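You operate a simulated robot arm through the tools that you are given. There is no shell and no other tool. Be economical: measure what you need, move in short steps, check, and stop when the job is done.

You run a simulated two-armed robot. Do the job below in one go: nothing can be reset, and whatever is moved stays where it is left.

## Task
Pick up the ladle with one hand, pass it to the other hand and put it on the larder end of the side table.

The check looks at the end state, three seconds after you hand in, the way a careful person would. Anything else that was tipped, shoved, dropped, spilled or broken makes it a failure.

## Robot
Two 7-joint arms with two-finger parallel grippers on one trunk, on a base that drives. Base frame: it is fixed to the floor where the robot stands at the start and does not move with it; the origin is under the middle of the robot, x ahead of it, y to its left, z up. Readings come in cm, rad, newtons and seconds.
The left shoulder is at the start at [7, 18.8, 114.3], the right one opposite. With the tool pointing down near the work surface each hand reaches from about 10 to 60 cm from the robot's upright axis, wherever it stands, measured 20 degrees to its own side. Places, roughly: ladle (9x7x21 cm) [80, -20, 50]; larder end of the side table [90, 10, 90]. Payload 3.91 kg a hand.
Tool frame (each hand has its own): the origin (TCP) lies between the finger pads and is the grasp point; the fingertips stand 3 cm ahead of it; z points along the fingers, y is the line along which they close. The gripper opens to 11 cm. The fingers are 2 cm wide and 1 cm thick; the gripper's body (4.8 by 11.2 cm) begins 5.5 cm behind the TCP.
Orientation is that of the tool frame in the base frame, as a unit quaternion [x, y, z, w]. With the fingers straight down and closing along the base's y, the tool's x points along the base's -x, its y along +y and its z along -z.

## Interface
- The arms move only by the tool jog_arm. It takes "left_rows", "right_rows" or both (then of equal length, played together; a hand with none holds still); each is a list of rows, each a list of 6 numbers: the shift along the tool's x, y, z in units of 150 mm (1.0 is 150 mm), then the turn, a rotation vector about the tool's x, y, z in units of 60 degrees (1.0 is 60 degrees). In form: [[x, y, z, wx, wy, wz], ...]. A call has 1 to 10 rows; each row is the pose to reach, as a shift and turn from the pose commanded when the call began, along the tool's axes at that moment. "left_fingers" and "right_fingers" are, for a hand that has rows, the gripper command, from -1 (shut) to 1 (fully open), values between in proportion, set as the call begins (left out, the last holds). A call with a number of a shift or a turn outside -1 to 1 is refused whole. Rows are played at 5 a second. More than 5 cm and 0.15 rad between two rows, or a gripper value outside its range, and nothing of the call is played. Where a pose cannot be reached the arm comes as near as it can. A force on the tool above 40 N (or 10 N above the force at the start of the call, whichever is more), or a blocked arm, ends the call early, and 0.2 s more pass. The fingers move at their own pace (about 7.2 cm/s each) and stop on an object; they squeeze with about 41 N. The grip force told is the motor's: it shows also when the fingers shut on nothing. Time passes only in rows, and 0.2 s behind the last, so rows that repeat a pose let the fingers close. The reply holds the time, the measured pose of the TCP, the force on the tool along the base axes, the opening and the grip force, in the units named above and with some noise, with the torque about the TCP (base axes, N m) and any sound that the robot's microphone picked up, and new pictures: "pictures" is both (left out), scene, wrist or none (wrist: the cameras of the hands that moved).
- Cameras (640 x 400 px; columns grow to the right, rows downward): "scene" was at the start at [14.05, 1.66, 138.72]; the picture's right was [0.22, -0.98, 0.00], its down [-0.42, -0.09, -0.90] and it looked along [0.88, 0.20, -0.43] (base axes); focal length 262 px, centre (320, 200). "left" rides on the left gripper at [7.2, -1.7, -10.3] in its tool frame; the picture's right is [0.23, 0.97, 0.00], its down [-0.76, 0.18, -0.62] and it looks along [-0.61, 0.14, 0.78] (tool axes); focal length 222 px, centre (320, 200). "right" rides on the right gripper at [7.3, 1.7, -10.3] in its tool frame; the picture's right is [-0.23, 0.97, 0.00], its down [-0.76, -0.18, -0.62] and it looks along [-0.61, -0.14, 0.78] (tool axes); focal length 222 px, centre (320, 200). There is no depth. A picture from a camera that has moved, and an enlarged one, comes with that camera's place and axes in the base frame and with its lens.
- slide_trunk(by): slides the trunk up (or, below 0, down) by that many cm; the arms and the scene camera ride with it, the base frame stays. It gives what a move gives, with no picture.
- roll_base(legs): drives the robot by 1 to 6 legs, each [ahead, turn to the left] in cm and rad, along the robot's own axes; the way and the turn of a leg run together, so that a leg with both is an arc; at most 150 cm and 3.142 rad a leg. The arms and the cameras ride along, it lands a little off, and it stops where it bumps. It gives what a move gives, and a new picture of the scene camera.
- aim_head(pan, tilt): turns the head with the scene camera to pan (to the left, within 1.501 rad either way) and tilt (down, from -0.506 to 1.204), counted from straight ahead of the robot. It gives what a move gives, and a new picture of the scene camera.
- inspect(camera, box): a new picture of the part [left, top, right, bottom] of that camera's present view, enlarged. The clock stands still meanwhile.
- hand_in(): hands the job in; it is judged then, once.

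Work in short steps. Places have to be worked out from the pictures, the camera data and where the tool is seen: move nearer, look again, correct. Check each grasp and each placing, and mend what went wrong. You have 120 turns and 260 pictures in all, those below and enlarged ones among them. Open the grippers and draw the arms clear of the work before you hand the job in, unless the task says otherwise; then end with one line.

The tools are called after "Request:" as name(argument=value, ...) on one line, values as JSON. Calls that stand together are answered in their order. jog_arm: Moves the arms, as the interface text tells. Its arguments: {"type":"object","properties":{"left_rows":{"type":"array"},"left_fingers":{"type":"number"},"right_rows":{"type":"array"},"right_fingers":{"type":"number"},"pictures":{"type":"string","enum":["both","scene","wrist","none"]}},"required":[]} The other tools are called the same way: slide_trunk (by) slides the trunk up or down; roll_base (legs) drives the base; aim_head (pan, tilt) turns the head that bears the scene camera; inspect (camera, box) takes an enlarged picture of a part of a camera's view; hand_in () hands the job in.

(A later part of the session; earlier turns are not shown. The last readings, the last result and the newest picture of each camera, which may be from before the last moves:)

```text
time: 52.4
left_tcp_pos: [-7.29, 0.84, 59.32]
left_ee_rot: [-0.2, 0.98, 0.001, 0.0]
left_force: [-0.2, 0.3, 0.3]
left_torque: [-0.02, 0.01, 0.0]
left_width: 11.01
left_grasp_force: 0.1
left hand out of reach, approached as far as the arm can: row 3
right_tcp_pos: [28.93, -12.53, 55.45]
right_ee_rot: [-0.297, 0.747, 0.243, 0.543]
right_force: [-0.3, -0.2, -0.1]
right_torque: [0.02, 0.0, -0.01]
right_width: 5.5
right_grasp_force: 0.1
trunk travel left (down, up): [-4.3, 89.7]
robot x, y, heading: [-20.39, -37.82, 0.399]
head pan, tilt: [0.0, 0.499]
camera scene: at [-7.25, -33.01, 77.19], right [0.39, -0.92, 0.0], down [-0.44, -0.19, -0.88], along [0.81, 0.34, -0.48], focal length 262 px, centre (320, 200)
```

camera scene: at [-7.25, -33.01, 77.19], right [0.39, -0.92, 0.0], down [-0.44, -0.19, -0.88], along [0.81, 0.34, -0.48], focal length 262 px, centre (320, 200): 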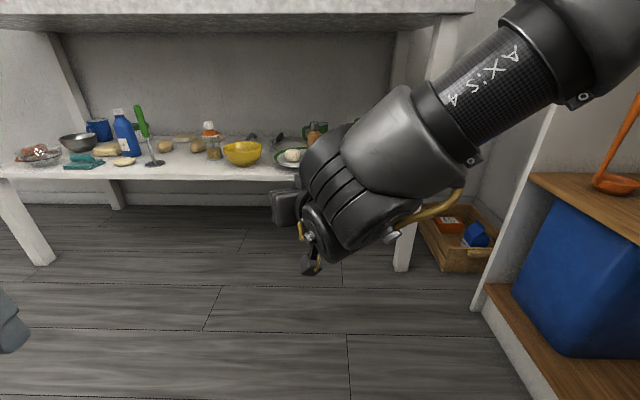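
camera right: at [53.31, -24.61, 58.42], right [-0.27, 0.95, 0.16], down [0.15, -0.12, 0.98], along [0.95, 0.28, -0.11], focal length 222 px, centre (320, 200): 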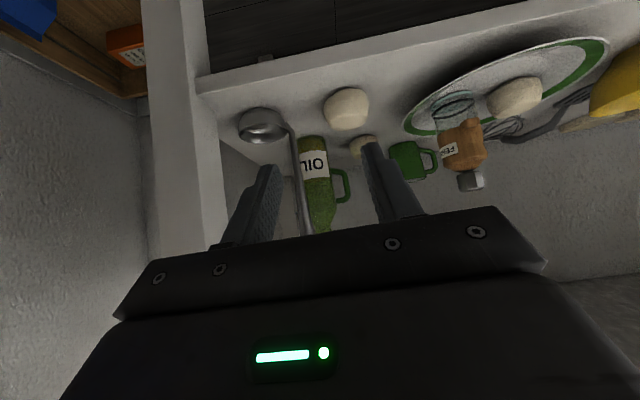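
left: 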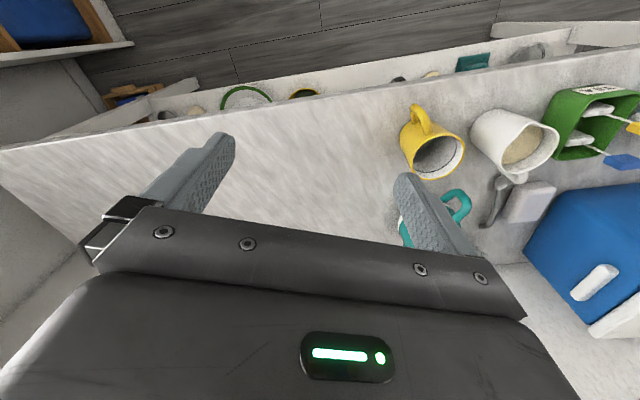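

The base path is clear. I'll drive to about 8 cm short of the grasp stance and turn to heading ≈0.03.

Request:
roll_base(legs=[[0, -0.09], [34.5, 0], [0, -0.28]])

Request:
inspect(camera="right", box=[0, 0, 640, 400])

```text
time: 56.0
left_tcp_pos: [38.81, 4.27, 59.28]
left_ee_rot: [-0.016, 1.0, 0.0, 0.0]
left_force: [0.7, -0.8, -0.2]
left_torque: [0.0, 0.04, 0.0]
left_width: 10.99
left_grasp_force: 0.1
right_tcp_pos: [67.68, -21.24, 55.54]
right_ee_rot: [-0.155, 0.789, 0.139, 0.578]
right_force: [-0.8, 0.0, -0.3]
right_torque: [0.0, 0.0, -0.01]
right_width: 5.52
right_grasp_force: 0.0
trunk travel left (down, up): [-4.3, 89.7]
robot x, y, heading: [12.63, -27.69, 0.03]
head pan, tilt: [0.0, 0.499]
camera scene: at [26.67, -27.45, 77.2], right [0.03, -1.0, 0.0], down [-0.48, -0.02, -0.88], along [0.88, 0.03, -0.48], focal length 262 px, centre (320, 200)
```

scene: 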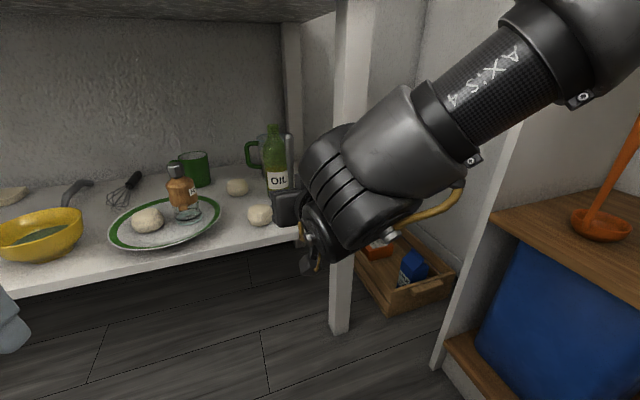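

```text
1.00 times, centred on (320, 200) of right (not enlarged: the box is as wide or as high as the picture)
camera zoom: at [55.95, -24.48, 51.56], right [-0.33, 0.91, 0.26], down [-0.25, -0.35, 0.9], along [0.91, 0.23, 0.34], focal length 222 px, centre (320, 200)
```

zoom: 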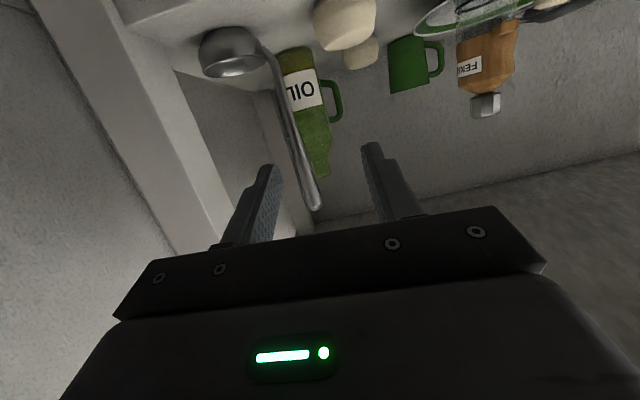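

The handle triangulates again to (83,-18.4), 15 cm ahead of the hand and slightly right. Driving 8 cm forward should line it up with the fingers.

Request:
roll_base(legs=[[8, 0]])

Request:
inspect(camera="right", box=[0, 0, 640, 400])

```text
time: 57.1
left_tcp_pos: [46.69, 4.4, 59.4]
left_ee_rot: [-0.017, 1.0, 0.0, 0.0]
left_force: [-0.2, 0.2, 0.5]
left_torque: [-0.01, -0.01, -0.02]
left_width: 10.99
left_grasp_force: 0.1
right_tcp_pos: [75.6, -21.03, 55.52]
right_ee_rot: [-0.155, 0.789, 0.139, 0.578]
right_force: [-0.2, 0.3, -1.0]
right_torque: [0.01, 0.01, -0.01]
right_width: 5.51
right_grasp_force: 0.0
trunk travel left (down, up): [-4.3, 89.7]
robot x, y, heading: [20.61, -27.21, 0.035]
head pan, tilt: [0.0, 0.499]
camera scene: at [34.63, -27.17, 77.2], right [0.03, -1.0, 0.0], down [-0.48, -0.02, -0.88], along [0.88, 0.03, -0.48], focal length 262 px, centre (320, 200)
```

scene: 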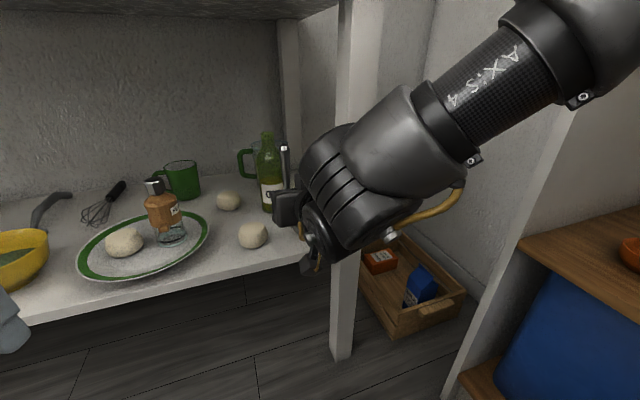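

```text
1.00 times, centred on (320, 200) of right (not enlarged: the box is as wide or as high as the picture)
camera zoom: at [63.91, -24.21, 51.56], right [-0.33, 0.91, 0.26], down [-0.25, -0.35, 0.9], along [0.91, 0.23, 0.34], focal length 222 px, centre (320, 200)
```

zoom: 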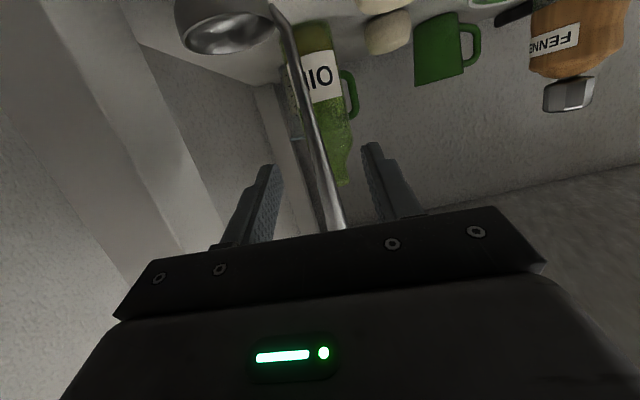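

The handle stands between the open fingers, 7.7 cm ahead and centred within a few mm. I'll advance horizontally to it.

Request:
jog_arm(right_rows=[[-0.05, -0.005, 0.16, 0, 0, 0], [-0.1, -0.01, 0.32, 0, 0, 0], [-0.15, -0.015, 0.49, 0, 0, 0], [-0.15, -0.015, 0.49, 0, 0, 0]], pictures="both")

```text
time: 58.1
left_tcp_pos: [46.72, 4.48, 59.34]
left_ee_rot: [-0.016, 1.0, -0.001, 0.0]
left_force: [0.3, -1.1, -0.3]
left_torque: [0.01, -0.03, -0.01]
left_width: 10.99
left_grasp_force: 0.0
right_tcp_pos: [82.74, -18.15, 55.59]
right_ee_rot: [-0.156, 0.789, 0.14, 0.578]
right_force: [0.2, 0.7, -0.2]
right_torque: [-0.01, 0.01, -0.03]
right_width: 5.5
right_grasp_force: 0.0
trunk travel left (down, up): [-4.3, 89.7]
robot x, y, heading: [20.47, -27.23, 0.036]
head pan, tilt: [0.0, 0.499]
camera scene: at [34.63, -27.17, 77.2], right [0.03, -1.0, 0.0], down [-0.48, -0.02, -0.88], along [0.88, 0.03, -0.48], focal length 262 px, centre (320, 200)
camera right: at [71.07, -21.29, 51.58], right [-0.33, 0.91, 0.26], down [-0.25, -0.35, 0.9], along [0.91, 0.23, 0.34], focal length 222 px, centre (320, 200)
```

scene: 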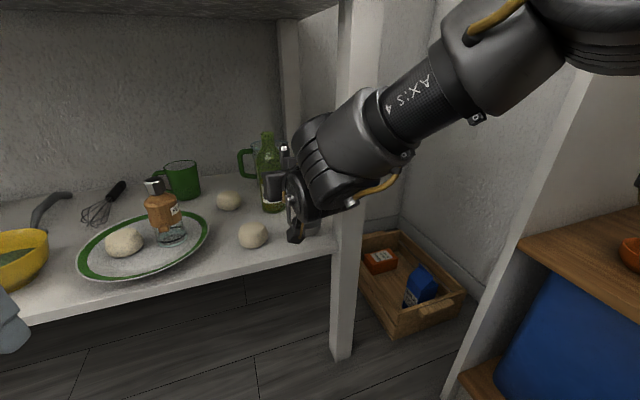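
right: 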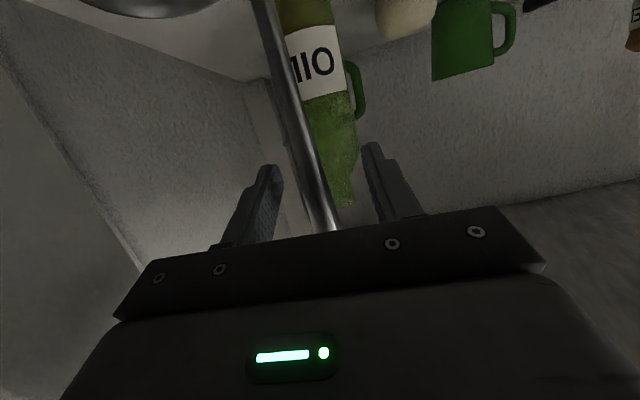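

The TCP projects to (321,193), right on the handle, and the vertical line matches too. I'll close the fingers.

Request:
jog_arm(right_rows=[[0, 0, 0, 0, 0, 0], [0, 0, 0, 0, 0, 0], [0, 0, 0, 0, 0, 0], [0, 0, 0, 0, 0, 0]], right_fingers=-1, pictures="wrist")

```text
time: 59.1
left_tcp_pos: [46.52, 4.52, 59.49]
left_ee_rot: [-0.017, 1.0, 0.0, 0.0]
left_force: [-0.5, 0.6, 1.5]
left_torque: [0.02, 0.01, -0.01]
left_width: 11.02
left_grasp_force: 0.1
right_tcp_pos: [82.77, -18.04, 55.62]
right_ee_rot: [-0.155, 0.788, 0.139, 0.579]
right_force: [0.8, -2.6, 4.4]
right_torque: [-0.61, -0.26, 0.03]
right_width: 2.1
right_grasp_force: 41.1
trunk travel left (down, up): [-4.3, 89.7]
robot x, y, heading: [20.93, -27.43, 0.03]
head pan, tilt: [0.0, 0.499]
camera right: at [71.06, -21.33, 51.64], right [-0.33, 0.91, 0.26], down [-0.25, -0.35, 0.9], along [0.91, 0.23, 0.35], focal length 222 px, centre (320, 200)
```

right: 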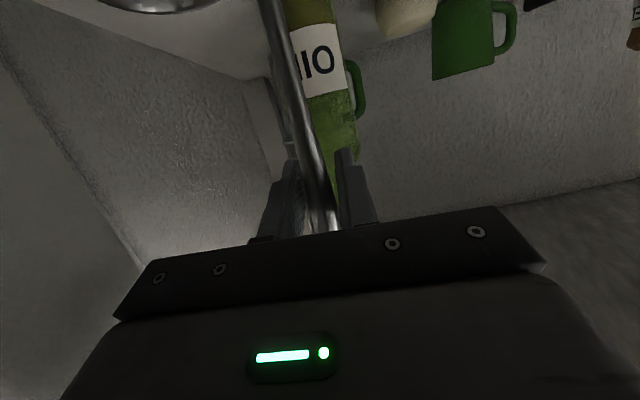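

The grip holds firmly at 2.1 cm width and 41 N. I'll lift 3 cm, then withdraw out of the shelf, slightly away from the leg.

Request:
jog_arm(right_rows=[[-0.064, 0.003, -0.02, 0, 0, 0], [-0.128, 0.005, -0.04, 0, 0, 0], [-0.191, 0.008, -0.059, 0, 0, 0], [-0.191, 0.008, -0.059, 0, 0, 0]], pictures="both")

```text
time: 60.1
left_tcp_pos: [46.56, 4.48, 59.35]
left_ee_rot: [-0.016, 1.0, 0.001, -0.001]
left_force: [0.2, 0.0, -0.5]
left_torque: [-0.01, 0.03, -0.03]
left_width: 11.01
left_grasp_force: 0.2
right_tcp_pos: [82.59, -18.15, 58.55]
right_ee_rot: [-0.156, 0.789, 0.14, 0.577]
right_force: [0.7, -0.4, -0.5]
right_torque: [0.02, -0.03, 0.0]
right_width: 2.07
right_grasp_force: 41.0
trunk travel left (down, up): [-4.3, 89.7]
robot x, y, heading: [20.33, -27.88, 0.032]
head pan, tilt: [0.0, 0.499]
camera scene: at [34.63, -27.17, 77.2], right [0.03, -1.0, 0.0], down [-0.48, -0.02, -0.88], along [0.88, 0.03, -0.48], focal length 262 px, centre (320, 200)
camera right: at [71.03, -21.32, 54.55], right [-0.33, 0.91, 0.26], down [-0.25, -0.35, 0.9], along [0.91, 0.23, 0.34], focal length 222 px, centre (320, 200)
```

scene: 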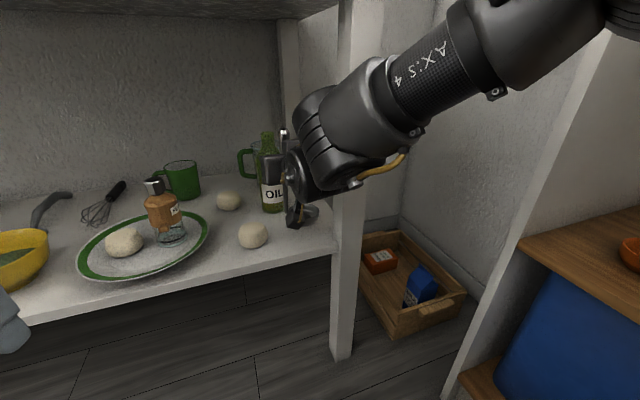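
right: 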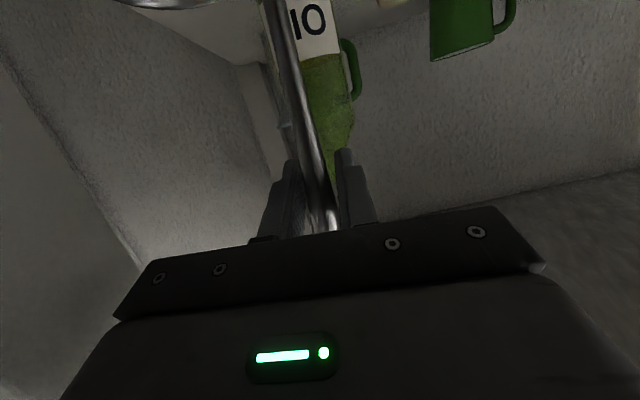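

The ladle is off the shelf. Driving the base straight back 40 cm withdraws it clear of the leg and the bottle.

Request:
roll_base(legs=[[-40, 0]])

```text
time: 62.6
left_tcp_pos: [6.36, 3.14, 59.36]
left_ee_rot: [-0.015, 1.0, 0.0, -0.001]
left_force: [0.1, 0.6, 0.2]
left_torque: [-0.01, 0.05, 0.01]
left_width: 10.99
left_grasp_force: 0.1
right_tcp_pos: [42.4, -19.62, 58.43]
right_ee_rot: [-0.154, 0.789, 0.138, 0.578]
right_force: [0.0, -0.4, -1.2]
right_torque: [0.03, -0.02, 0.01]
right_width: 2.07
right_grasp_force: 40.7
trunk travel left (down, up): [-4.3, 89.7]
robot x, y, heading: [-19.92, -28.84, 0.03]
head pan, tilt: [0.0, 0.499]
camera scene: at [-5.73, -28.53, 77.2], right [0.03, -1.0, 0.0], down [-0.48, -0.02, -0.88], along [0.88, 0.03, -0.48], focal length 262 px, centre (320, 200)
```

scene: 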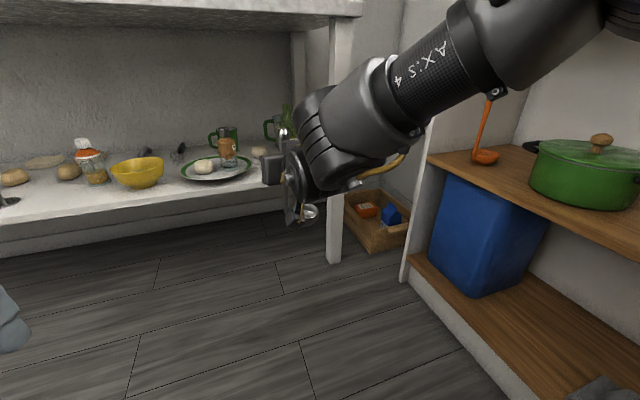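

The ladle is out cleanly. I'll raise the trunk to working height and retract the right hand, bringing the ladle in front of the robot for a top-down grasp by the left hand.

Request:
slide_trunk(by=40)

Request:
slide_trunk(by=18)

Request:
jog_arm(right_rows=[[0.06, 0, -0.2, 0, 0, 0], [0.12, 0, -0.4, 0, 0, 0], [0.18, 0, -0.6, 0, 0, 0], [0.24, 0, -0.8, 0, 0, 0], [0.27, 0, -0.9, 0, 0, 0], [0.27, 0, -0.9, 0, 0, 0]], pictures="both")

```text
time: 66.5
left_tcp_pos: [6.43, 3.16, 99.4]
left_ee_rot: [-0.016, 1.0, 0.0, -0.001]
left_force: [-0.3, -0.7, -0.4]
left_torque: [-0.01, -0.02, -0.03]
left_width: 10.97
left_grasp_force: 0.0
right_tcp_pos: [42.3, -19.65, 98.41]
right_ee_rot: [-0.154, 0.789, 0.138, 0.578]
right_force: [1.0, -0.3, -0.9]
right_torque: [0.04, 0.02, 0.0]
right_width: 2.09
right_grasp_force: 41.2
trunk travel left (down, up): [-44.3, 49.7]
robot x, y, heading: [-20.05, -28.71, 0.03]
head pan, tilt: [0.0, 0.499]
```

```text
time: 68.5
left_tcp_pos: [6.44, 3.13, 117.4]
left_ee_rot: [-0.016, 1.0, 0.0, 0.0]
left_force: [0.8, -0.3, 0.1]
left_torque: [0.01, 0.0, 0.02]
left_width: 11.01
left_grasp_force: 0.1
right_tcp_pos: [42.32, -19.49, 116.51]
right_ee_rot: [-0.155, 0.79, 0.139, 0.577]
right_force: [0.3, 0.8, -1.1]
right_torque: [0.03, -0.02, 0.01]
right_width: 2.07
right_grasp_force: 40.7
trunk travel left (down, up): [-62.3, 31.7]
robot x, y, heading: [-20.11, -28.57, 0.031]
head pan, tilt: [0.0, 0.499]
```

```text
time: 69.8
left_tcp_pos: [6.23, 3.1, 117.32]
left_ee_rot: [-0.016, 1.0, 0.0, -0.001]
left_force: [-0.7, 1.1, 0.4]
left_torque: [-0.03, 0.0, -0.01]
left_width: 10.98
left_grasp_force: 0.1
right_tcp_pos: [29.37, -25.29, 116.52]
right_ee_rot: [-0.154, 0.789, 0.138, 0.579]
right_force: [-0.1, -0.1, -0.5]
right_torque: [0.01, -0.01, 0.0]
right_width: 2.07
right_grasp_force: 41.1
trunk travel left (down, up): [-62.3, 31.7]
robot x, y, heading: [-19.98, -28.28, 0.033]
head pan, tilt: [0.0, 0.499]
camera scene: at [-5.71, -28.51, 135.2], right [0.03, -1.0, 0.0], down [-0.48, -0.02, -0.88], along [0.88, 0.03, -0.48], focal length 262 px, centre (320, 200)
camera right: at [17.76, -28.44, 112.62], right [-0.33, 0.91, 0.26], down [-0.25, -0.35, 0.9], along [0.91, 0.23, 0.34], focal length 222 px, centre (320, 200)
```

scene: 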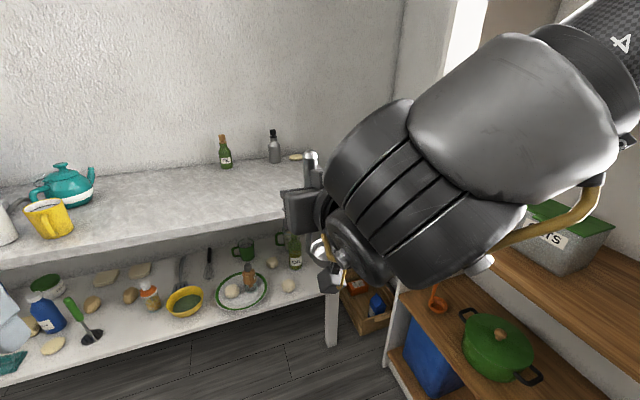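
right: 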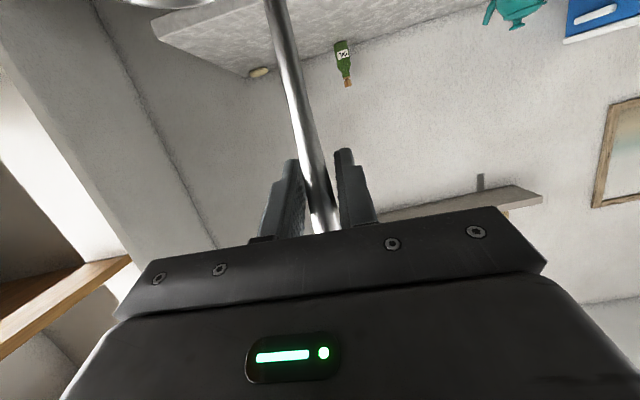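

The ladle stands vertically at (29.4,-25.3), its top at z≈123.6, 7 cm above the right TCP. I'll raise the left hand above it and swing it partway over, yawed to match the right hand's closing line.

Request:
jog_arm(left_rows=[[0, 0, -0.31, 0, 0, 0], [0, 0, -0.62, 0, 0, 0], [0, 0, -0.93, 0, 0, 0], [-0.2, -0.25, -0.93, 0, 0, -0.1], [-0.4, -0.5, -0.93, 0, 0, -0.2], [-0.6, -0.75, -0.93, 0, 0, -0.3], [-0.75, -0.95, -0.93, 0, 0, -0.373]], left_fingers=0.1, pictures="both")

```text
time: 71.5
left_tcp_pos: [18.68, -11.28, 130.15]
left_ee_rot: [-0.211, 0.978, 0.001, 0.0]
left_force: [0.0, -1.6, 0.7]
left_torque: [0.04, 0.03, 0.0]
left_width: 6.06
left_grasp_force: 0.2
left hand out of reach, approached as far as the arm can: row 1, 2, 3, 4, 5, 6, 7
right_tcp_pos: [29.44, -25.56, 116.52]
right_ee_rot: [-0.154, 0.789, 0.14, 0.578]
right_force: [-0.6, -0.3, -0.3]
right_torque: [0.02, -0.01, 0.04]
right_width: 2.1
right_grasp_force: 41.4
trunk travel left (down, up): [-62.3, 31.7]
robot x, y, heading: [-19.91, -28.42, 0.031]
head pan, tilt: [0.0, 0.499]
camera scene: at [-5.63, -28.86, 135.18], right [0.03, -1.0, 0.0], down [-0.48, -0.01, -0.88], along [0.88, 0.03, -0.48], focal length 262 px, centre (320, 200)
camera left: at [12.83, -16.06, 140.53], right [-0.61, 0.79, 0.0], down [0.62, 0.47, 0.62], along [0.49, 0.38, -0.78], focal length 222 px, centre (320, 200)
```

scene: 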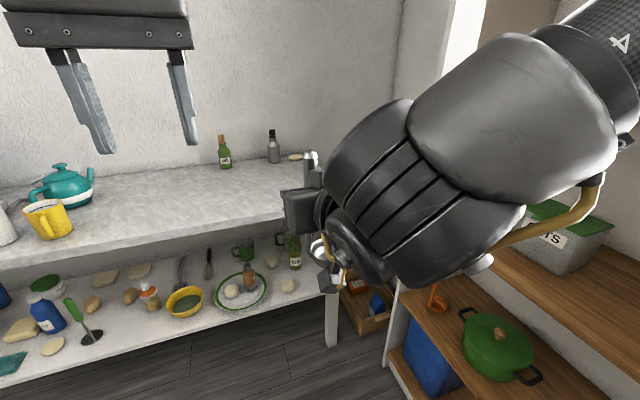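
left: 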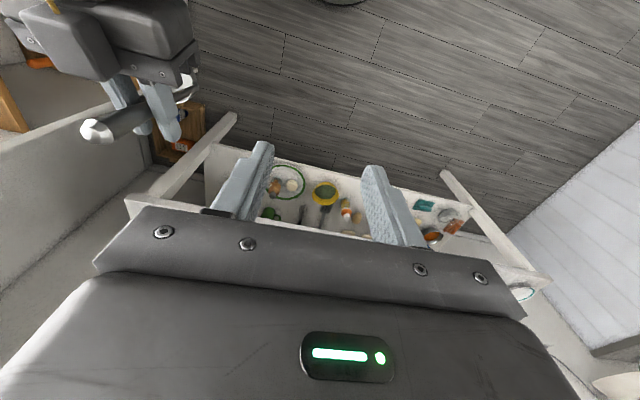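

The left hand is near its upper limit but works. I'll lower the right hand with the ladle 6 cm to give room and swing the left hand closer.

Request:
jog_arm(right_rows=[[0.13, -0.005, 0.04, 0, 0, 0], [0.26, -0.01, 0.08, 0, 0, 0], [0.382, -0.016, 0.117, 0, 0, 0], [0.382, -0.016, 0.117, 0, 0, 0]], pictures="none")

```text
time: 72.5
left_tcp_pos: [18.56, -11.05, 130.23]
left_ee_rot: [-0.209, 0.978, 0.0, 0.0]
left_force: [-0.4, 0.2, -0.1]
left_torque: [0.02, -0.03, -0.01]
left_width: 6.07
left_grasp_force: 0.1
right_tcp_pos: [29.51, -25.23, 110.54]
right_ee_rot: [-0.154, 0.789, 0.139, 0.578]
right_force: [0.4, -0.3, -0.8]
right_torque: [0.03, -0.02, 0.01]
right_width: 2.09
right_grasp_force: 41.2
trunk travel left (down, up): [-62.3, 31.7]
robot x, y, heading: [-19.67, -28.67, 0.034]
head pan, tilt: [0.0, 0.499]
```

The ladle top is now at z≈117.6. I'll bring the left hand to about 5 cm beside it, at z 125.

Request:
jog_arm(left_rows=[[-0.07, -0.21, 0.1, 0, 0, 0], [-0.14, -0.43, 0.2, 0, 0, 0], [-0.2, -0.64, 0.3, 0, 0, 0], [-0.276, -0.85, 0.35, 0, 0, 0], [-0.276, -0.85, 0.35, 0, 0, 0]], pictures="both")

```text
time: 73.7
left_tcp_pos: [27.39, -20.86, 124.85]
left_ee_rot: [-0.209, 0.978, 0.0, 0.0]
left_force: [-0.2, 0.0, -0.3]
left_torque: [-0.04, -0.01, -0.01]
left_width: 6.07
left_grasp_force: 0.1
right_tcp_pos: [29.38, -25.24, 110.63]
right_ee_rot: [-0.156, 0.788, 0.14, 0.579]
right_force: [-0.4, -0.3, -0.8]
right_torque: [0.01, 0.02, -0.03]
right_width: 2.09
right_grasp_force: 40.6
trunk travel left (down, up): [-62.3, 31.7]
robot x, y, heading: [-19.91, -28.65, 0.035]
head pan, tilt: [0.0, 0.499]
camera scene: at [-5.83, -28.42, 135.21], right [0.03, -1.0, 0.0], down [-0.48, -0.02, -0.88], along [0.88, 0.03, -0.48], focal length 262 px, centre (320, 200)
camera left: at [21.58, -25.51, 135.26], right [-0.61, 0.79, 0.0], down [0.62, 0.48, 0.62], along [0.5, 0.38, -0.78], focal length 222 px, centre (320, 200)
```

scene: 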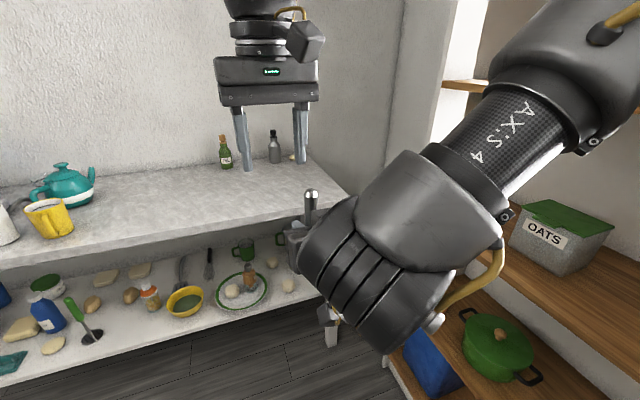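
left: 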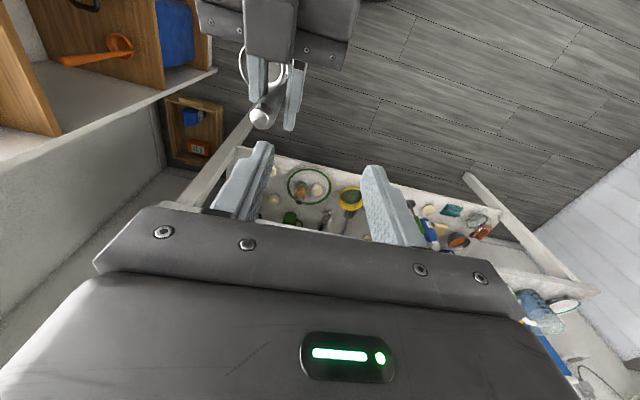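

The left camera puts the ladle top at (29.3,-25.5, 117.3). I'll shift 4.9 cm to centre over it, then descend partway to check.

Request:
jog_arm(left_rows=[[0.007, -0.16, 0, 0, 0, 0], [0.007, -0.325, 0, 0, 0, 0], [0.007, -0.325, 0.15, 0, 0, 0], [0.007, -0.325, 0.27, 0, 0, 0], [0.007, -0.325, 0.27, 0, 0, 0]], pictures="both")

```text
time: 74.8
left_tcp_pos: [29.45, -25.62, 120.87]
left_ee_rot: [-0.208, 0.978, 0.001, -0.001]
left_force: [-0.4, -0.1, -0.6]
left_torque: [0.03, -0.01, -0.01]
left_width: 6.03
left_grasp_force: 0.0
right_tcp_pos: [29.48, -25.42, 110.55]
right_ee_rot: [-0.155, 0.789, 0.139, 0.578]
right_force: [0.1, -0.2, -1.2]
right_torque: [0.01, 0.02, -0.03]
right_width: 2.08
right_grasp_force: 40.9
trunk travel left (down, up): [-62.3, 31.7]
robot x, y, heading: [-20.36, -28.74, 0.03]
head pan, tilt: [0.0, 0.499]
camera scene: at [-5.78, -28.62, 135.21], right [0.03, -1.0, 0.0], down [-0.48, -0.01, -0.88], along [0.88, 0.03, -0.48], focal length 262 px, centre (320, 200)
camera left: at [23.59, -30.27, 131.25], right [-0.61, 0.8, 0.0], down [0.62, 0.47, 0.62], along [0.49, 0.38, -0.78], focal length 222 px, centre (320, 200)
```

scene: 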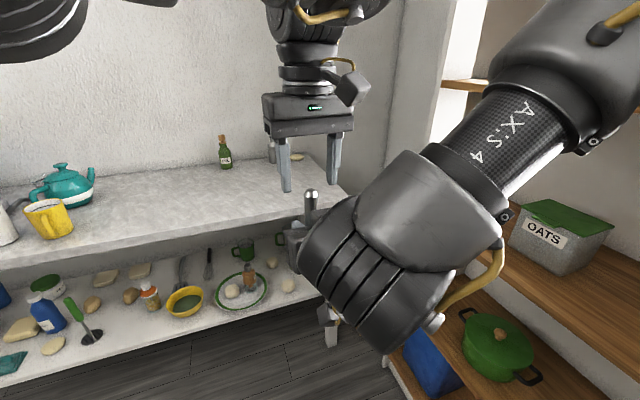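
left: 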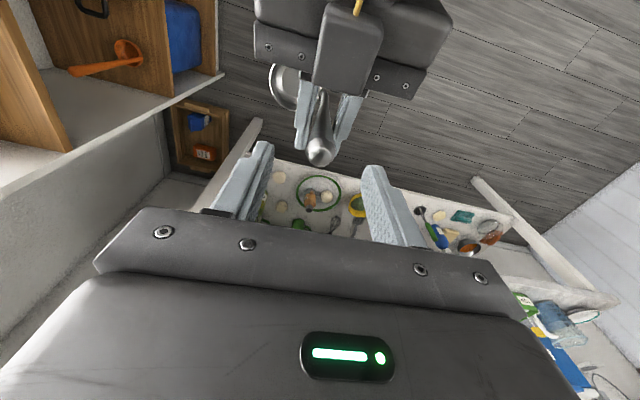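

The ladle top is centred between the left fingers. I'll descend 4.9 cm.

Request:
jog_arm(left_rows=[[0, 0, 0.11, 0, 0, 0], [0, 0, 0.22, 0, 0, 0], [0, 0, 0.325, 0, 0, 0], [0, 0, 0.325, 0, 0, 0]], pictures="both")

```text
time: 75.8
left_tcp_pos: [31.91, -25.9, 117.96]
left_ee_rot: [-0.208, 0.978, 0.001, -0.001]
left_force: [0.2, -0.1, 0.2]
left_torque: [-0.01, 0.0, 0.0]
left_width: 6.05
left_grasp_force: 0.0
left hand out of reach, approached as far as the arm can: row 1, 2, 3, 4
right_tcp_pos: [29.31, -25.3, 110.64]
right_ee_rot: [-0.155, 0.789, 0.14, 0.578]
right_force: [0.0, 0.4, -0.8]
right_torque: [0.01, 0.0, -0.03]
right_width: 2.09
right_grasp_force: 40.8
trunk travel left (down, up): [-62.3, 31.7]
robot x, y, heading: [-19.69, -28.41, 0.035]
head pan, tilt: [0.0, 0.499]
camera scene: at [-5.75, -28.56, 135.2], right [0.03, -1.0, 0.0], down [-0.48, -0.02, -0.88], along [0.88, 0.03, -0.48], focal length 262 px, centre (320, 200)
camera left: at [26.07, -30.52, 128.24], right [-0.61, 0.8, 0.0], down [0.62, 0.47, 0.62], along [0.49, 0.38, -0.78], focal length 222 px, centre (320, 200)
```

scene: 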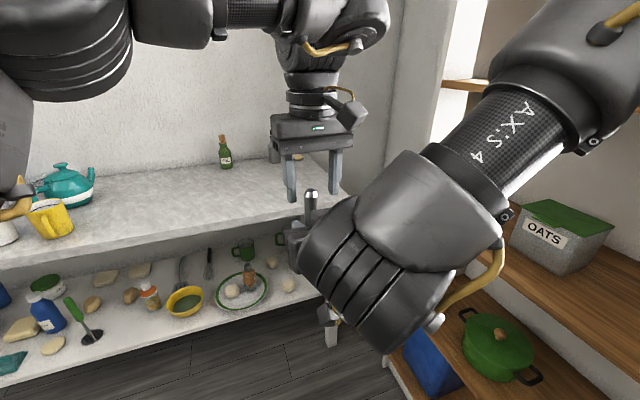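
left: 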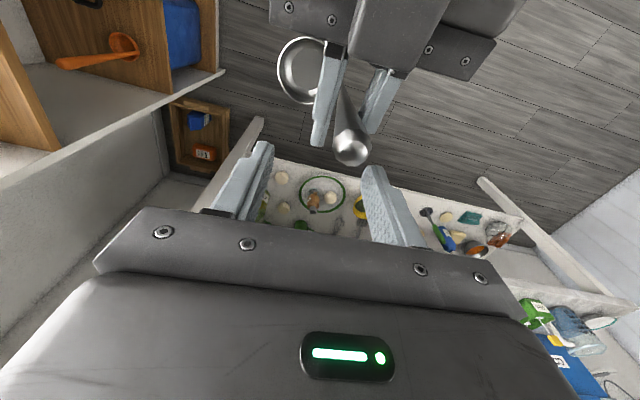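

The left hand drifted 2.5 cm forward at a joint limit and stopped at z 118. Its pose is fine, so I'll bring the ladle to it instead, moving the right hand by (+2.6,-0.5,+2.0) cm.

Request:
jog_arm(right_rows=[[-0.06, -0.03, 0.03, 0, 0, 0], [-0.12, -0.06, 0.065, 0, 0, 0], [-0.173, -0.095, 0.098, 0, 0, 0], [-0.173, -0.095, 0.098, 0, 0, 0]], pictures="scene")

Request:
inspect(camera="left", box=[160, 60, 480, 260])

Request:
inspect(camera="scene", box=[220, 90, 420, 290])

```text
time: 76.8
left_tcp_pos: [31.89, -25.79, 117.81]
left_ee_rot: [-0.209, 0.978, 0.001, -0.001]
left_force: [-0.6, -0.2, 0.4]
left_torque: [0.06, -0.02, 0.02]
left_width: 6.06
left_grasp_force: 0.0
right_tcp_pos: [32.08, -25.8, 112.6]
right_ee_rot: [-0.155, 0.789, 0.14, 0.578]
right_force: [0.0, -0.5, -0.8]
right_torque: [0.06, -0.03, -0.02]
right_width: 2.07
right_grasp_force: 41.1
trunk travel left (down, up): [-62.3, 31.7]
robot x, y, heading: [-19.89, -28.82, 0.037]
head pan, tilt: [0.0, 0.499]
camera scene: at [-5.73, -28.53, 135.2], right [0.03, -1.0, 0.0], down [-0.48, -0.02, -0.88], along [0.88, 0.03, -0.48], focal length 262 px, centre (320, 200)
```

scene: 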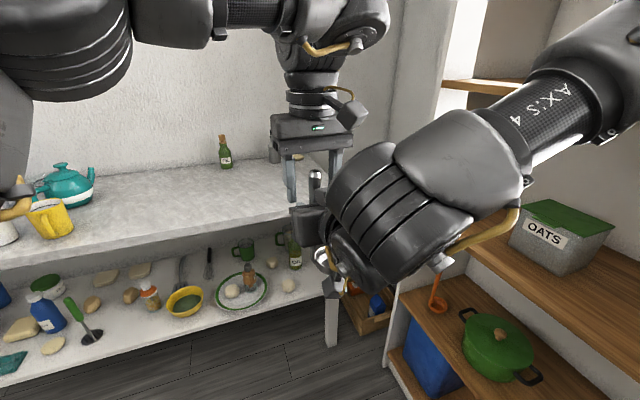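

```text
2.00 times, centred on (320, 160) of left
camera zoom: at [26.07, -30.49, 128.25], right [-0.61, 0.8, 0.0], down [0.62, 0.47, 0.62], along [0.49, 0.38, -0.78], focal length 444 px, centre (320, 280)
```

zoom: 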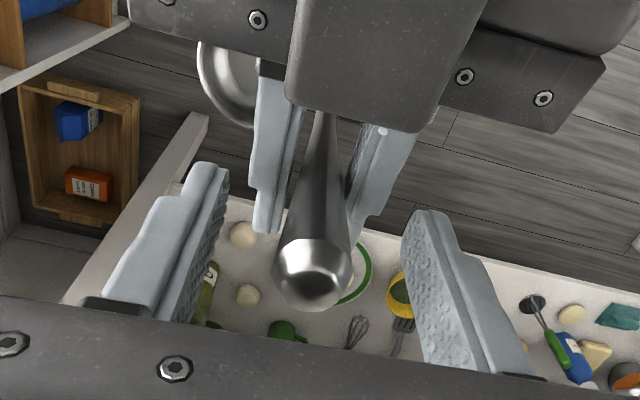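

```text
2.00 times, centred on (320, 190) of scene
camera zoom: at [-5.73, -28.53, 135.2], right [0.03, -1.0, 0.0], down [-0.48, -0.02, -0.88], along [0.88, 0.03, -0.48], focal length 523 px, centre (320, 220)
```

zoom: 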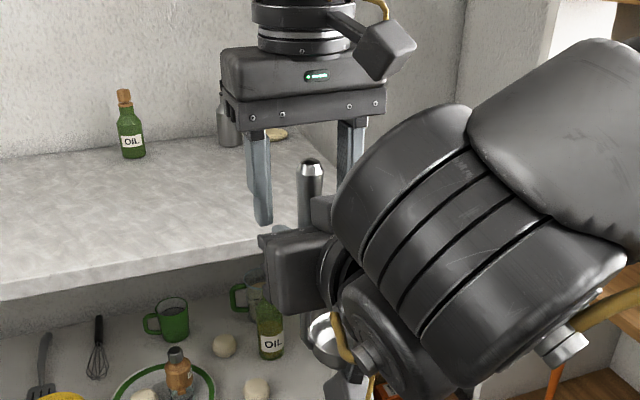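

The handle is centred between the left fingers with about 4.5 cm of overlap, and the left tips are about 1 cm above the right fingers. I'll close the left hand.

Request:
jog_arm(left_rows=[[0, 0, 0, 0, 0, 0], [0, 0, 0, 0, 0, 0], [0, 0, 0, 0, 0, 0], [0, 0, 0, 0, 0, 0]], left_fingers=-1, pictures="wrist")

```text
time: 77.8
left_tcp_pos: [31.86, -25.79, 117.76]
left_ee_rot: [-0.208, 0.978, 0.001, -0.001]
left_force: [4.5, -9.3, 2.7]
left_torque: [0.42, 0.14, 0.0]
left_width: 2.11
left_grasp_force: 41.7
right_tcp_pos: [32.06, -25.8, 112.57]
right_ee_rot: [-0.155, 0.789, 0.139, 0.578]
right_force: [-5.2, 10.0, -4.7]
right_torque: [-0.97, -0.39, -0.04]
right_width: 2.1
right_grasp_force: 40.7
trunk travel left (down, up): [-62.3, 31.7]
robot x, y, heading: [-19.88, -28.63, 0.033]
head pan, tilt: [0.0, 0.499]
camera left: at [26.08, -30.53, 128.25], right [-0.6, 0.8, 0.0], down [0.62, 0.47, 0.62], along [0.49, 0.38, -0.78], focal length 222 px, centre (320, 200)
```

left: 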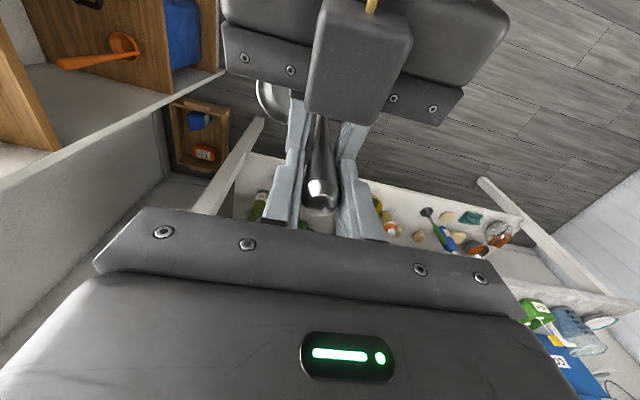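

The left grip holds at 2.1 cm width and 42 N. I'll release the right hand, then withdraw it horizontally.

Request:
jog_arm(right_rows=[[0, 0, 0, 0, 0, 0], [0, 0, 0, 0, 0, 0], [0, 0, 0, 0, 0, 0]], right_fingers=0.2, pictures="wrist")

Request:
jog_arm(right_rows=[[0.06, 0, -0.2, 0, 0, 0], [0.12, 0, -0.4, 0, 0, 0], [0.18, 0, -0.6, 0, 0, 0], [0.24, 0, -0.8, 0, 0, 0]], pictures="both")

```text
time: 78.7
left_tcp_pos: [31.97, -25.89, 117.8]
left_ee_rot: [-0.208, 0.978, 0.0, -0.002]
left_force: [-0.1, 0.5, 0.1]
left_torque: [0.05, -0.02, 0.01]
left_width: 2.11
left_grasp_force: 41.4
right_tcp_pos: [32.19, -25.88, 112.63]
right_ee_rot: [-0.154, 0.789, 0.139, 0.578]
right_force: [0.0, 0.0, 0.2]
right_torque: [0.0, -0.02, -0.01]
right_width: 6.6
right_grasp_force: 0.1
trunk travel left (down, up): [-62.3, 31.7]
robot x, y, heading: [-19.74, -28.6, 0.035]
head pan, tilt: [0.0, 0.499]
camera right: at [20.44, -28.96, 108.67], right [-0.33, 0.91, 0.26], down [-0.25, -0.35, 0.9], along [0.91, 0.23, 0.34], focal length 222 px, centre (320, 200)
```

right: 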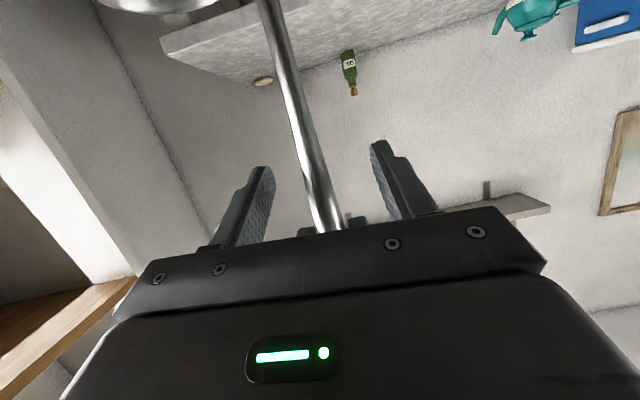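

```text
time: 79.7
left_tcp_pos: [31.94, -25.86, 117.91]
left_ee_rot: [-0.21, 0.978, 0.001, -0.001]
left_force: [-0.2, 0.1, -1.3]
left_torque: [0.05, 0.02, 0.03]
left_width: 2.1
left_grasp_force: 41.0
right_tcp_pos: [25.24, -28.18, 113.25]
right_ee_rot: [-0.155, 0.789, 0.139, 0.577]
right_force: [0.8, 0.0, 0.2]
right_torque: [0.0, -0.03, 0.02]
right_width: 6.58
right_grasp_force: 0.0
right hand out of reach, approached as far as the arm can: row 3, 4
trunk travel left (down, up): [-62.3, 31.7]
robot x, y, heading: [-20.09, -28.49, 0.033]
head pan, tilt: [0.0, 0.499]
camera scene: at [-5.68, -28.57, 135.19], right [0.03, -1.0, 0.0], down [-0.48, -0.02, -0.88], along [0.88, 0.03, -0.48], focal length 262 px, centre (320, 200)
camera right: at [13.55, -31.28, 109.36], right [-0.33, 0.91, 0.26], down [-0.25, -0.35, 0.9], along [0.91, 0.23, 0.34], focal length 222 px, centre (320, 200)
```

scene: 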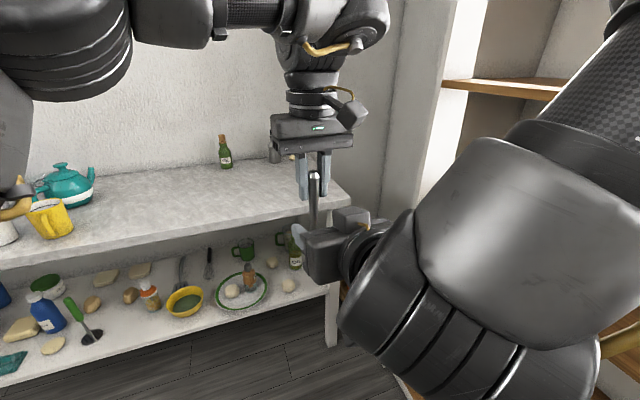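
right: 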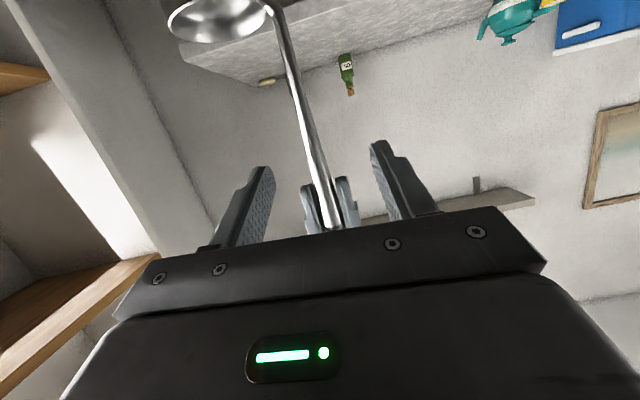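

The ladle hangs vertically in the left hand alone. I'll move the right hand away to the right.

Request:
jog_arm(right_rows=[[0.05, -0.2, -0.03, 0, 0, 0], [0.1, -0.4, -0.06, 0, 0, 0], [0.15, -0.6, -0.09, 0, 0, 0], [0.2, -0.8, -0.1, 0, 0, 0]], pictures="scene")

```text
time: 80.7
left_tcp_pos: [32.09, -26.59, 117.78]
left_ee_rot: [-0.208, 0.978, 0.004, -0.002]
left_force: [0.2, -1.4, -1.1]
left_torque: [0.06, 0.02, -0.02]
left_width: 2.1
left_grasp_force: 41.4
right_tcp_pos: [29.58, -35.9, 111.34]
right_ee_rot: [-0.152, 0.789, 0.14, 0.579]
right_force: [-0.4, -0.7, -0.9]
right_torque: [0.03, -0.04, 0.03]
right_width: 6.6
right_grasp_force: 0.1
right hand out of reach, approached as far as the arm can: row 1, 2, 3, 4
trunk travel left (down, up): [-62.3, 31.7]
robot x, y, heading: [-19.38, -29.08, 0.026]
head pan, tilt: [0.0, 0.499]
camera scene: at [-5.53, -29.22, 135.17], right [0.03, -1.0, -0.01], down [-0.48, -0.01, -0.88], along [0.88, 0.03, -0.48], focal length 262 px, centre (320, 200)
```

scene: 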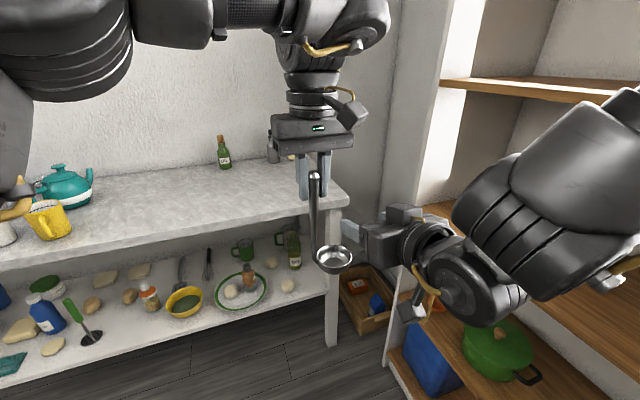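

The ladle is free in the left hand, bottom at about z 101. Before approaching the table I'll look down to see how far the base sticks out.

Request:
aim_head(pan=0.3, tilt=1.2)

```text
time: 81.7
left_tcp_pos: [31.95, -26.03, 117.79]
left_ee_rot: [-0.209, 0.978, 0.001, -0.001]
left_force: [-0.4, 0.0, -0.9]
left_torque: [0.08, 0.04, -0.02]
left_width: 2.1
left_grasp_force: 41.2
right_tcp_pos: [29.52, -35.33, 111.47]
right_ee_rot: [-0.155, 0.789, 0.138, 0.578]
right_force: [0.3, 0.4, 0.5]
right_torque: [-0.03, 0.04, 0.01]
right_width: 6.6
right_grasp_force: 0.0
trunk travel left (down, up): [-62.3, 31.7]
robot x, y, heading: [-19.55, -28.43, 0.031]
head pan, tilt: [0.3, 1.201]
camera scene: at [-9.49, -27.11, 129.83], right [0.33, -0.95, 0.0], down [-0.88, -0.3, -0.36], along [0.34, 0.12, -0.93], focal length 262 px, centre (320, 200)
```

scene: 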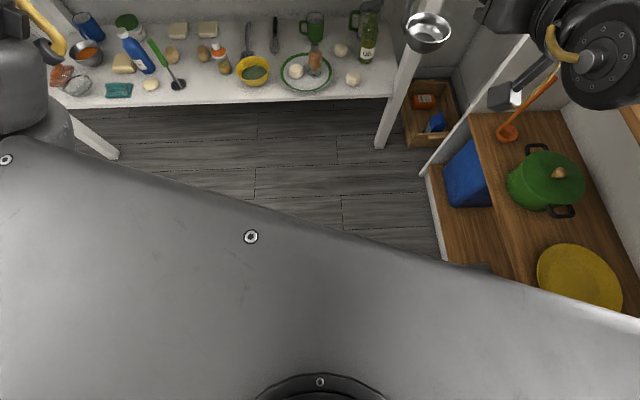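

The base doesn't protrude beyond what I've already driven without a bump. I'll turn to face the table (heading ≈0.37) and drive 34 cm, with the ladle bottom at about z 101 passing above the tabletop.

Request:
roll_base(legs=[[0, 0.34], [34, 0]])

Request:
aim_head(pan=0.1, tilt=0.6)

```text
time: 85.0
left_tcp_pos: [60.09, 3.93, 117.84]
left_ee_rot: [-0.373, 0.928, 0.0, -0.002]
left_force: [1.2, 0.7, -1.5]
left_torque: [0.03, 0.01, 0.04]
left_width: 2.1
left_grasp_force: 40.8
right_tcp_pos: [61.0, -5.77, 111.6]
right_ee_rot: [-0.287, 0.751, 0.236, 0.546]
right_force: [0.0, -0.2, 0.1]
right_torque: [0.03, -0.02, 0.01]
right_width: 6.63
right_grasp_force: 0.1
trunk travel left (down, up): [-62.3, 31.7]
robot x, y, heading: [11.96, -15.89, 0.374]
head pan, tilt: [0.3, 1.201]
camera scene: at [21.29, -11.08, 129.83], right [0.62, -0.78, 0.0], down [-0.73, -0.58, -0.36], along [0.28, 0.23, -0.93], focal length 262 px, centre (320, 200)
```

scene: 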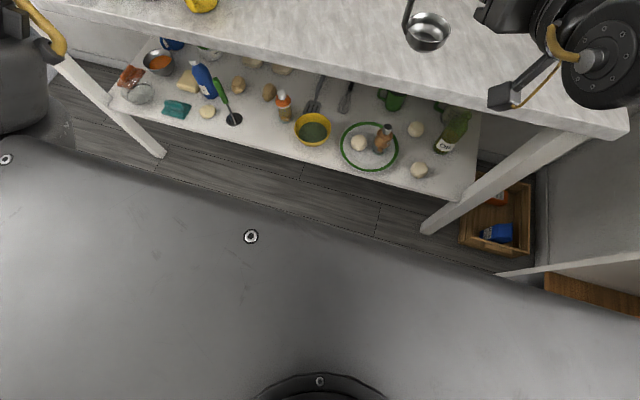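

```text
time: 86.0
left_tcp_pos: [60.02, 4.04, 117.84]
left_ee_rot: [-0.374, 0.928, 0.001, -0.001]
left_force: [-0.4, -0.7, -1.6]
left_torque: [0.01, -0.01, -0.01]
left_width: 2.09
left_grasp_force: 40.9
right_tcp_pos: [61.04, -5.84, 111.51]
right_ee_rot: [-0.287, 0.751, 0.236, 0.545]
right_force: [0.9, -0.1, 0.2]
right_torque: [-0.01, 0.02, 0.03]
right_width: 6.61
right_grasp_force: 0.1
trunk travel left (down, up): [-62.3, 31.7]
robot x, y, heading: [12.2, -15.75, 0.375]
head pan, tilt: [0.099, 0.6]
camera scene: at [24.78, -10.54, 134.28], right [0.46, -0.89, 0.0], down [-0.5, -0.26, -0.82], along [0.73, 0.38, -0.57], focal length 262 px, centre (320, 200)
```

scene: 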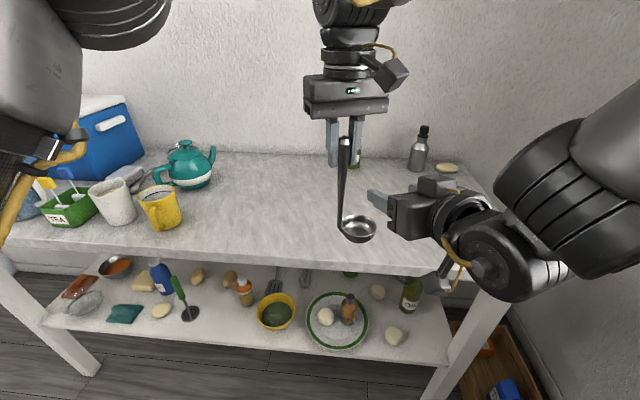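

The ladle hangs just before the front edge, over the larder half. I'll drive another 13 cm; the table area ahead is empty.

Request:
roll_base(legs=[[13, 0]])

```text
time: 87.3
left_tcp_pos: [72.13, 8.72, 118.03]
left_ee_rot: [-0.374, 0.927, 0.001, -0.001]
left_force: [-0.7, -0.2, -1.1]
left_torque: [0.0, 0.05, 0.01]
left_width: 2.11
left_grasp_force: 41.6
right_tcp_pos: [72.97, -1.04, 111.53]
right_ee_rot: [-0.287, 0.751, 0.235, 0.546]
right_force: [0.2, -1.1, 0.3]
right_torque: [0.01, 0.0, 0.0]
right_width: 6.59
right_grasp_force: 0.1
trunk travel left (down, up): [-62.3, 31.7]
robot x, y, heading: [24.31, -11.55, 0.376]
head pan, tilt: [0.099, 0.6]
camera scene: at [36.85, -5.79, 134.3], right [0.46, -0.89, 0.0], down [-0.5, -0.26, -0.83], along [0.73, 0.38, -0.56], focal length 262 px, centre (320, 200)
```

scene: 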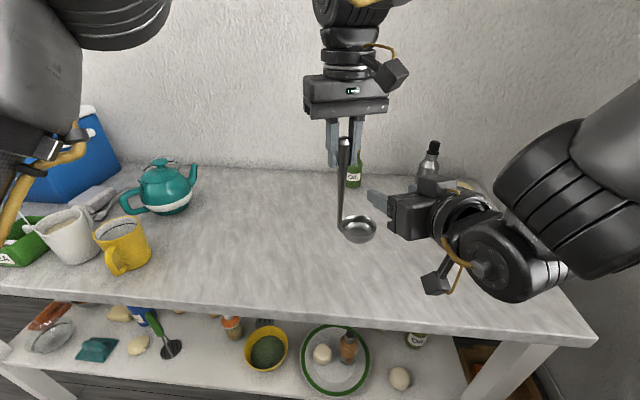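

No bump, and the area ahead is clear. The right hand sits close to the ladle, so I'll shift it 11 cm to the side first.

Request:
jog_arm(right_rows=[[0, -0.2, 0, 0, 0, 0], [0, -0.4, 0, 0, 0, 0], [0, -0.6, 0, 0, 0, 0], [0, -0.75, 0, 0, 0, 0]], pictures="none")

Request:
jog_arm(left_rows=[[-0.1, -0.15, 0.1, 0, 0, 0], [-0.2, -0.3, 0.25, 0, 0, 0], [-0.3, -0.447, 0.4, 0, 0, 0], [-0.3, -0.447, 0.4, 0, 0, 0]], pictures="both")

```text
time: 88.3
left_tcp_pos: [72.46, 8.53, 117.94]
left_ee_rot: [-0.372, 0.928, 0.002, -0.002]
left_force: [1.1, -0.3, -1.0]
left_torque: [0.08, 0.03, -0.01]
left_width: 2.11
left_grasp_force: 40.8
right_tcp_pos: [76.76, -3.69, 111.13]
right_ee_rot: [-0.286, 0.752, 0.236, 0.545]
right_force: [0.5, 0.6, -0.4]
right_torque: [0.01, 0.01, 0.04]
right_width: 6.62
right_grasp_force: 0.1
right hand out of reach, approached as far as the arm can: row 2, 3, 4
trunk travel left (down, up): [-62.3, 31.7]
robot x, y, heading: [24.73, -11.23, 0.377]
head pan, tilt: [0.099, 0.6]
```

```text
time: 89.3
left_tcp_pos: [79.53, 9.24, 112.49]
left_ee_rot: [-0.387, 0.922, -0.019, -0.003]
left_force: [0.1, 0.2, -1.3]
left_torque: [0.05, 0.02, -0.04]
left_width: 2.08
left_grasp_force: 40.8
left hand out of reach, approached as far as the arm can: row 3, 4
right_tcp_pos: [76.56, -3.65, 111.44]
right_ee_rot: [-0.288, 0.752, 0.236, 0.544]
right_force: [0.3, -0.8, -0.1]
right_torque: [0.0, -0.02, 0.01]
right_width: 6.63
right_grasp_force: 0.1
trunk travel left (down, up): [-62.3, 31.7]
robot x, y, heading: [24.22, -11.23, 0.374]
head pan, tilt: [0.099, 0.6]
camera scene: at [36.94, -5.87, 134.29], right [0.46, -0.89, 0.0], down [-0.5, -0.26, -0.83], along [0.73, 0.38, -0.56], focal length 262 px, centre (320, 200)
camera left: at [75.67, 3.09, 123.0], right [-0.85, 0.52, -0.03], down [0.4, 0.69, 0.6], along [0.33, 0.5, -0.8], focal length 222 px, centre (320, 200)
```

scene: 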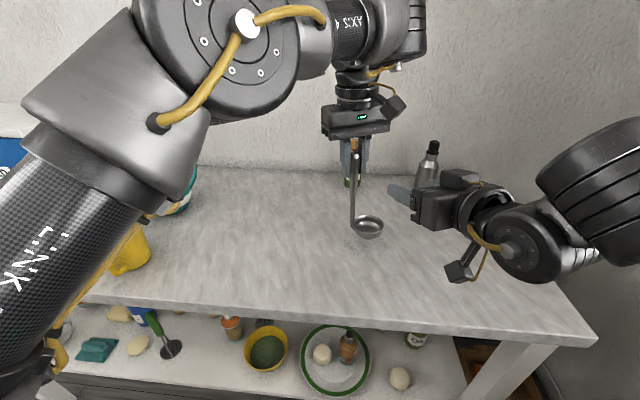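
left: 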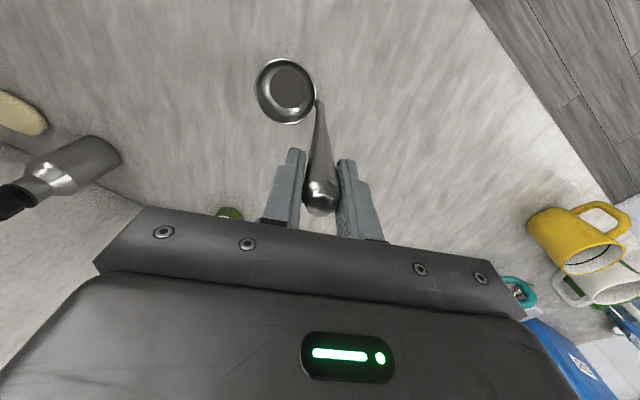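

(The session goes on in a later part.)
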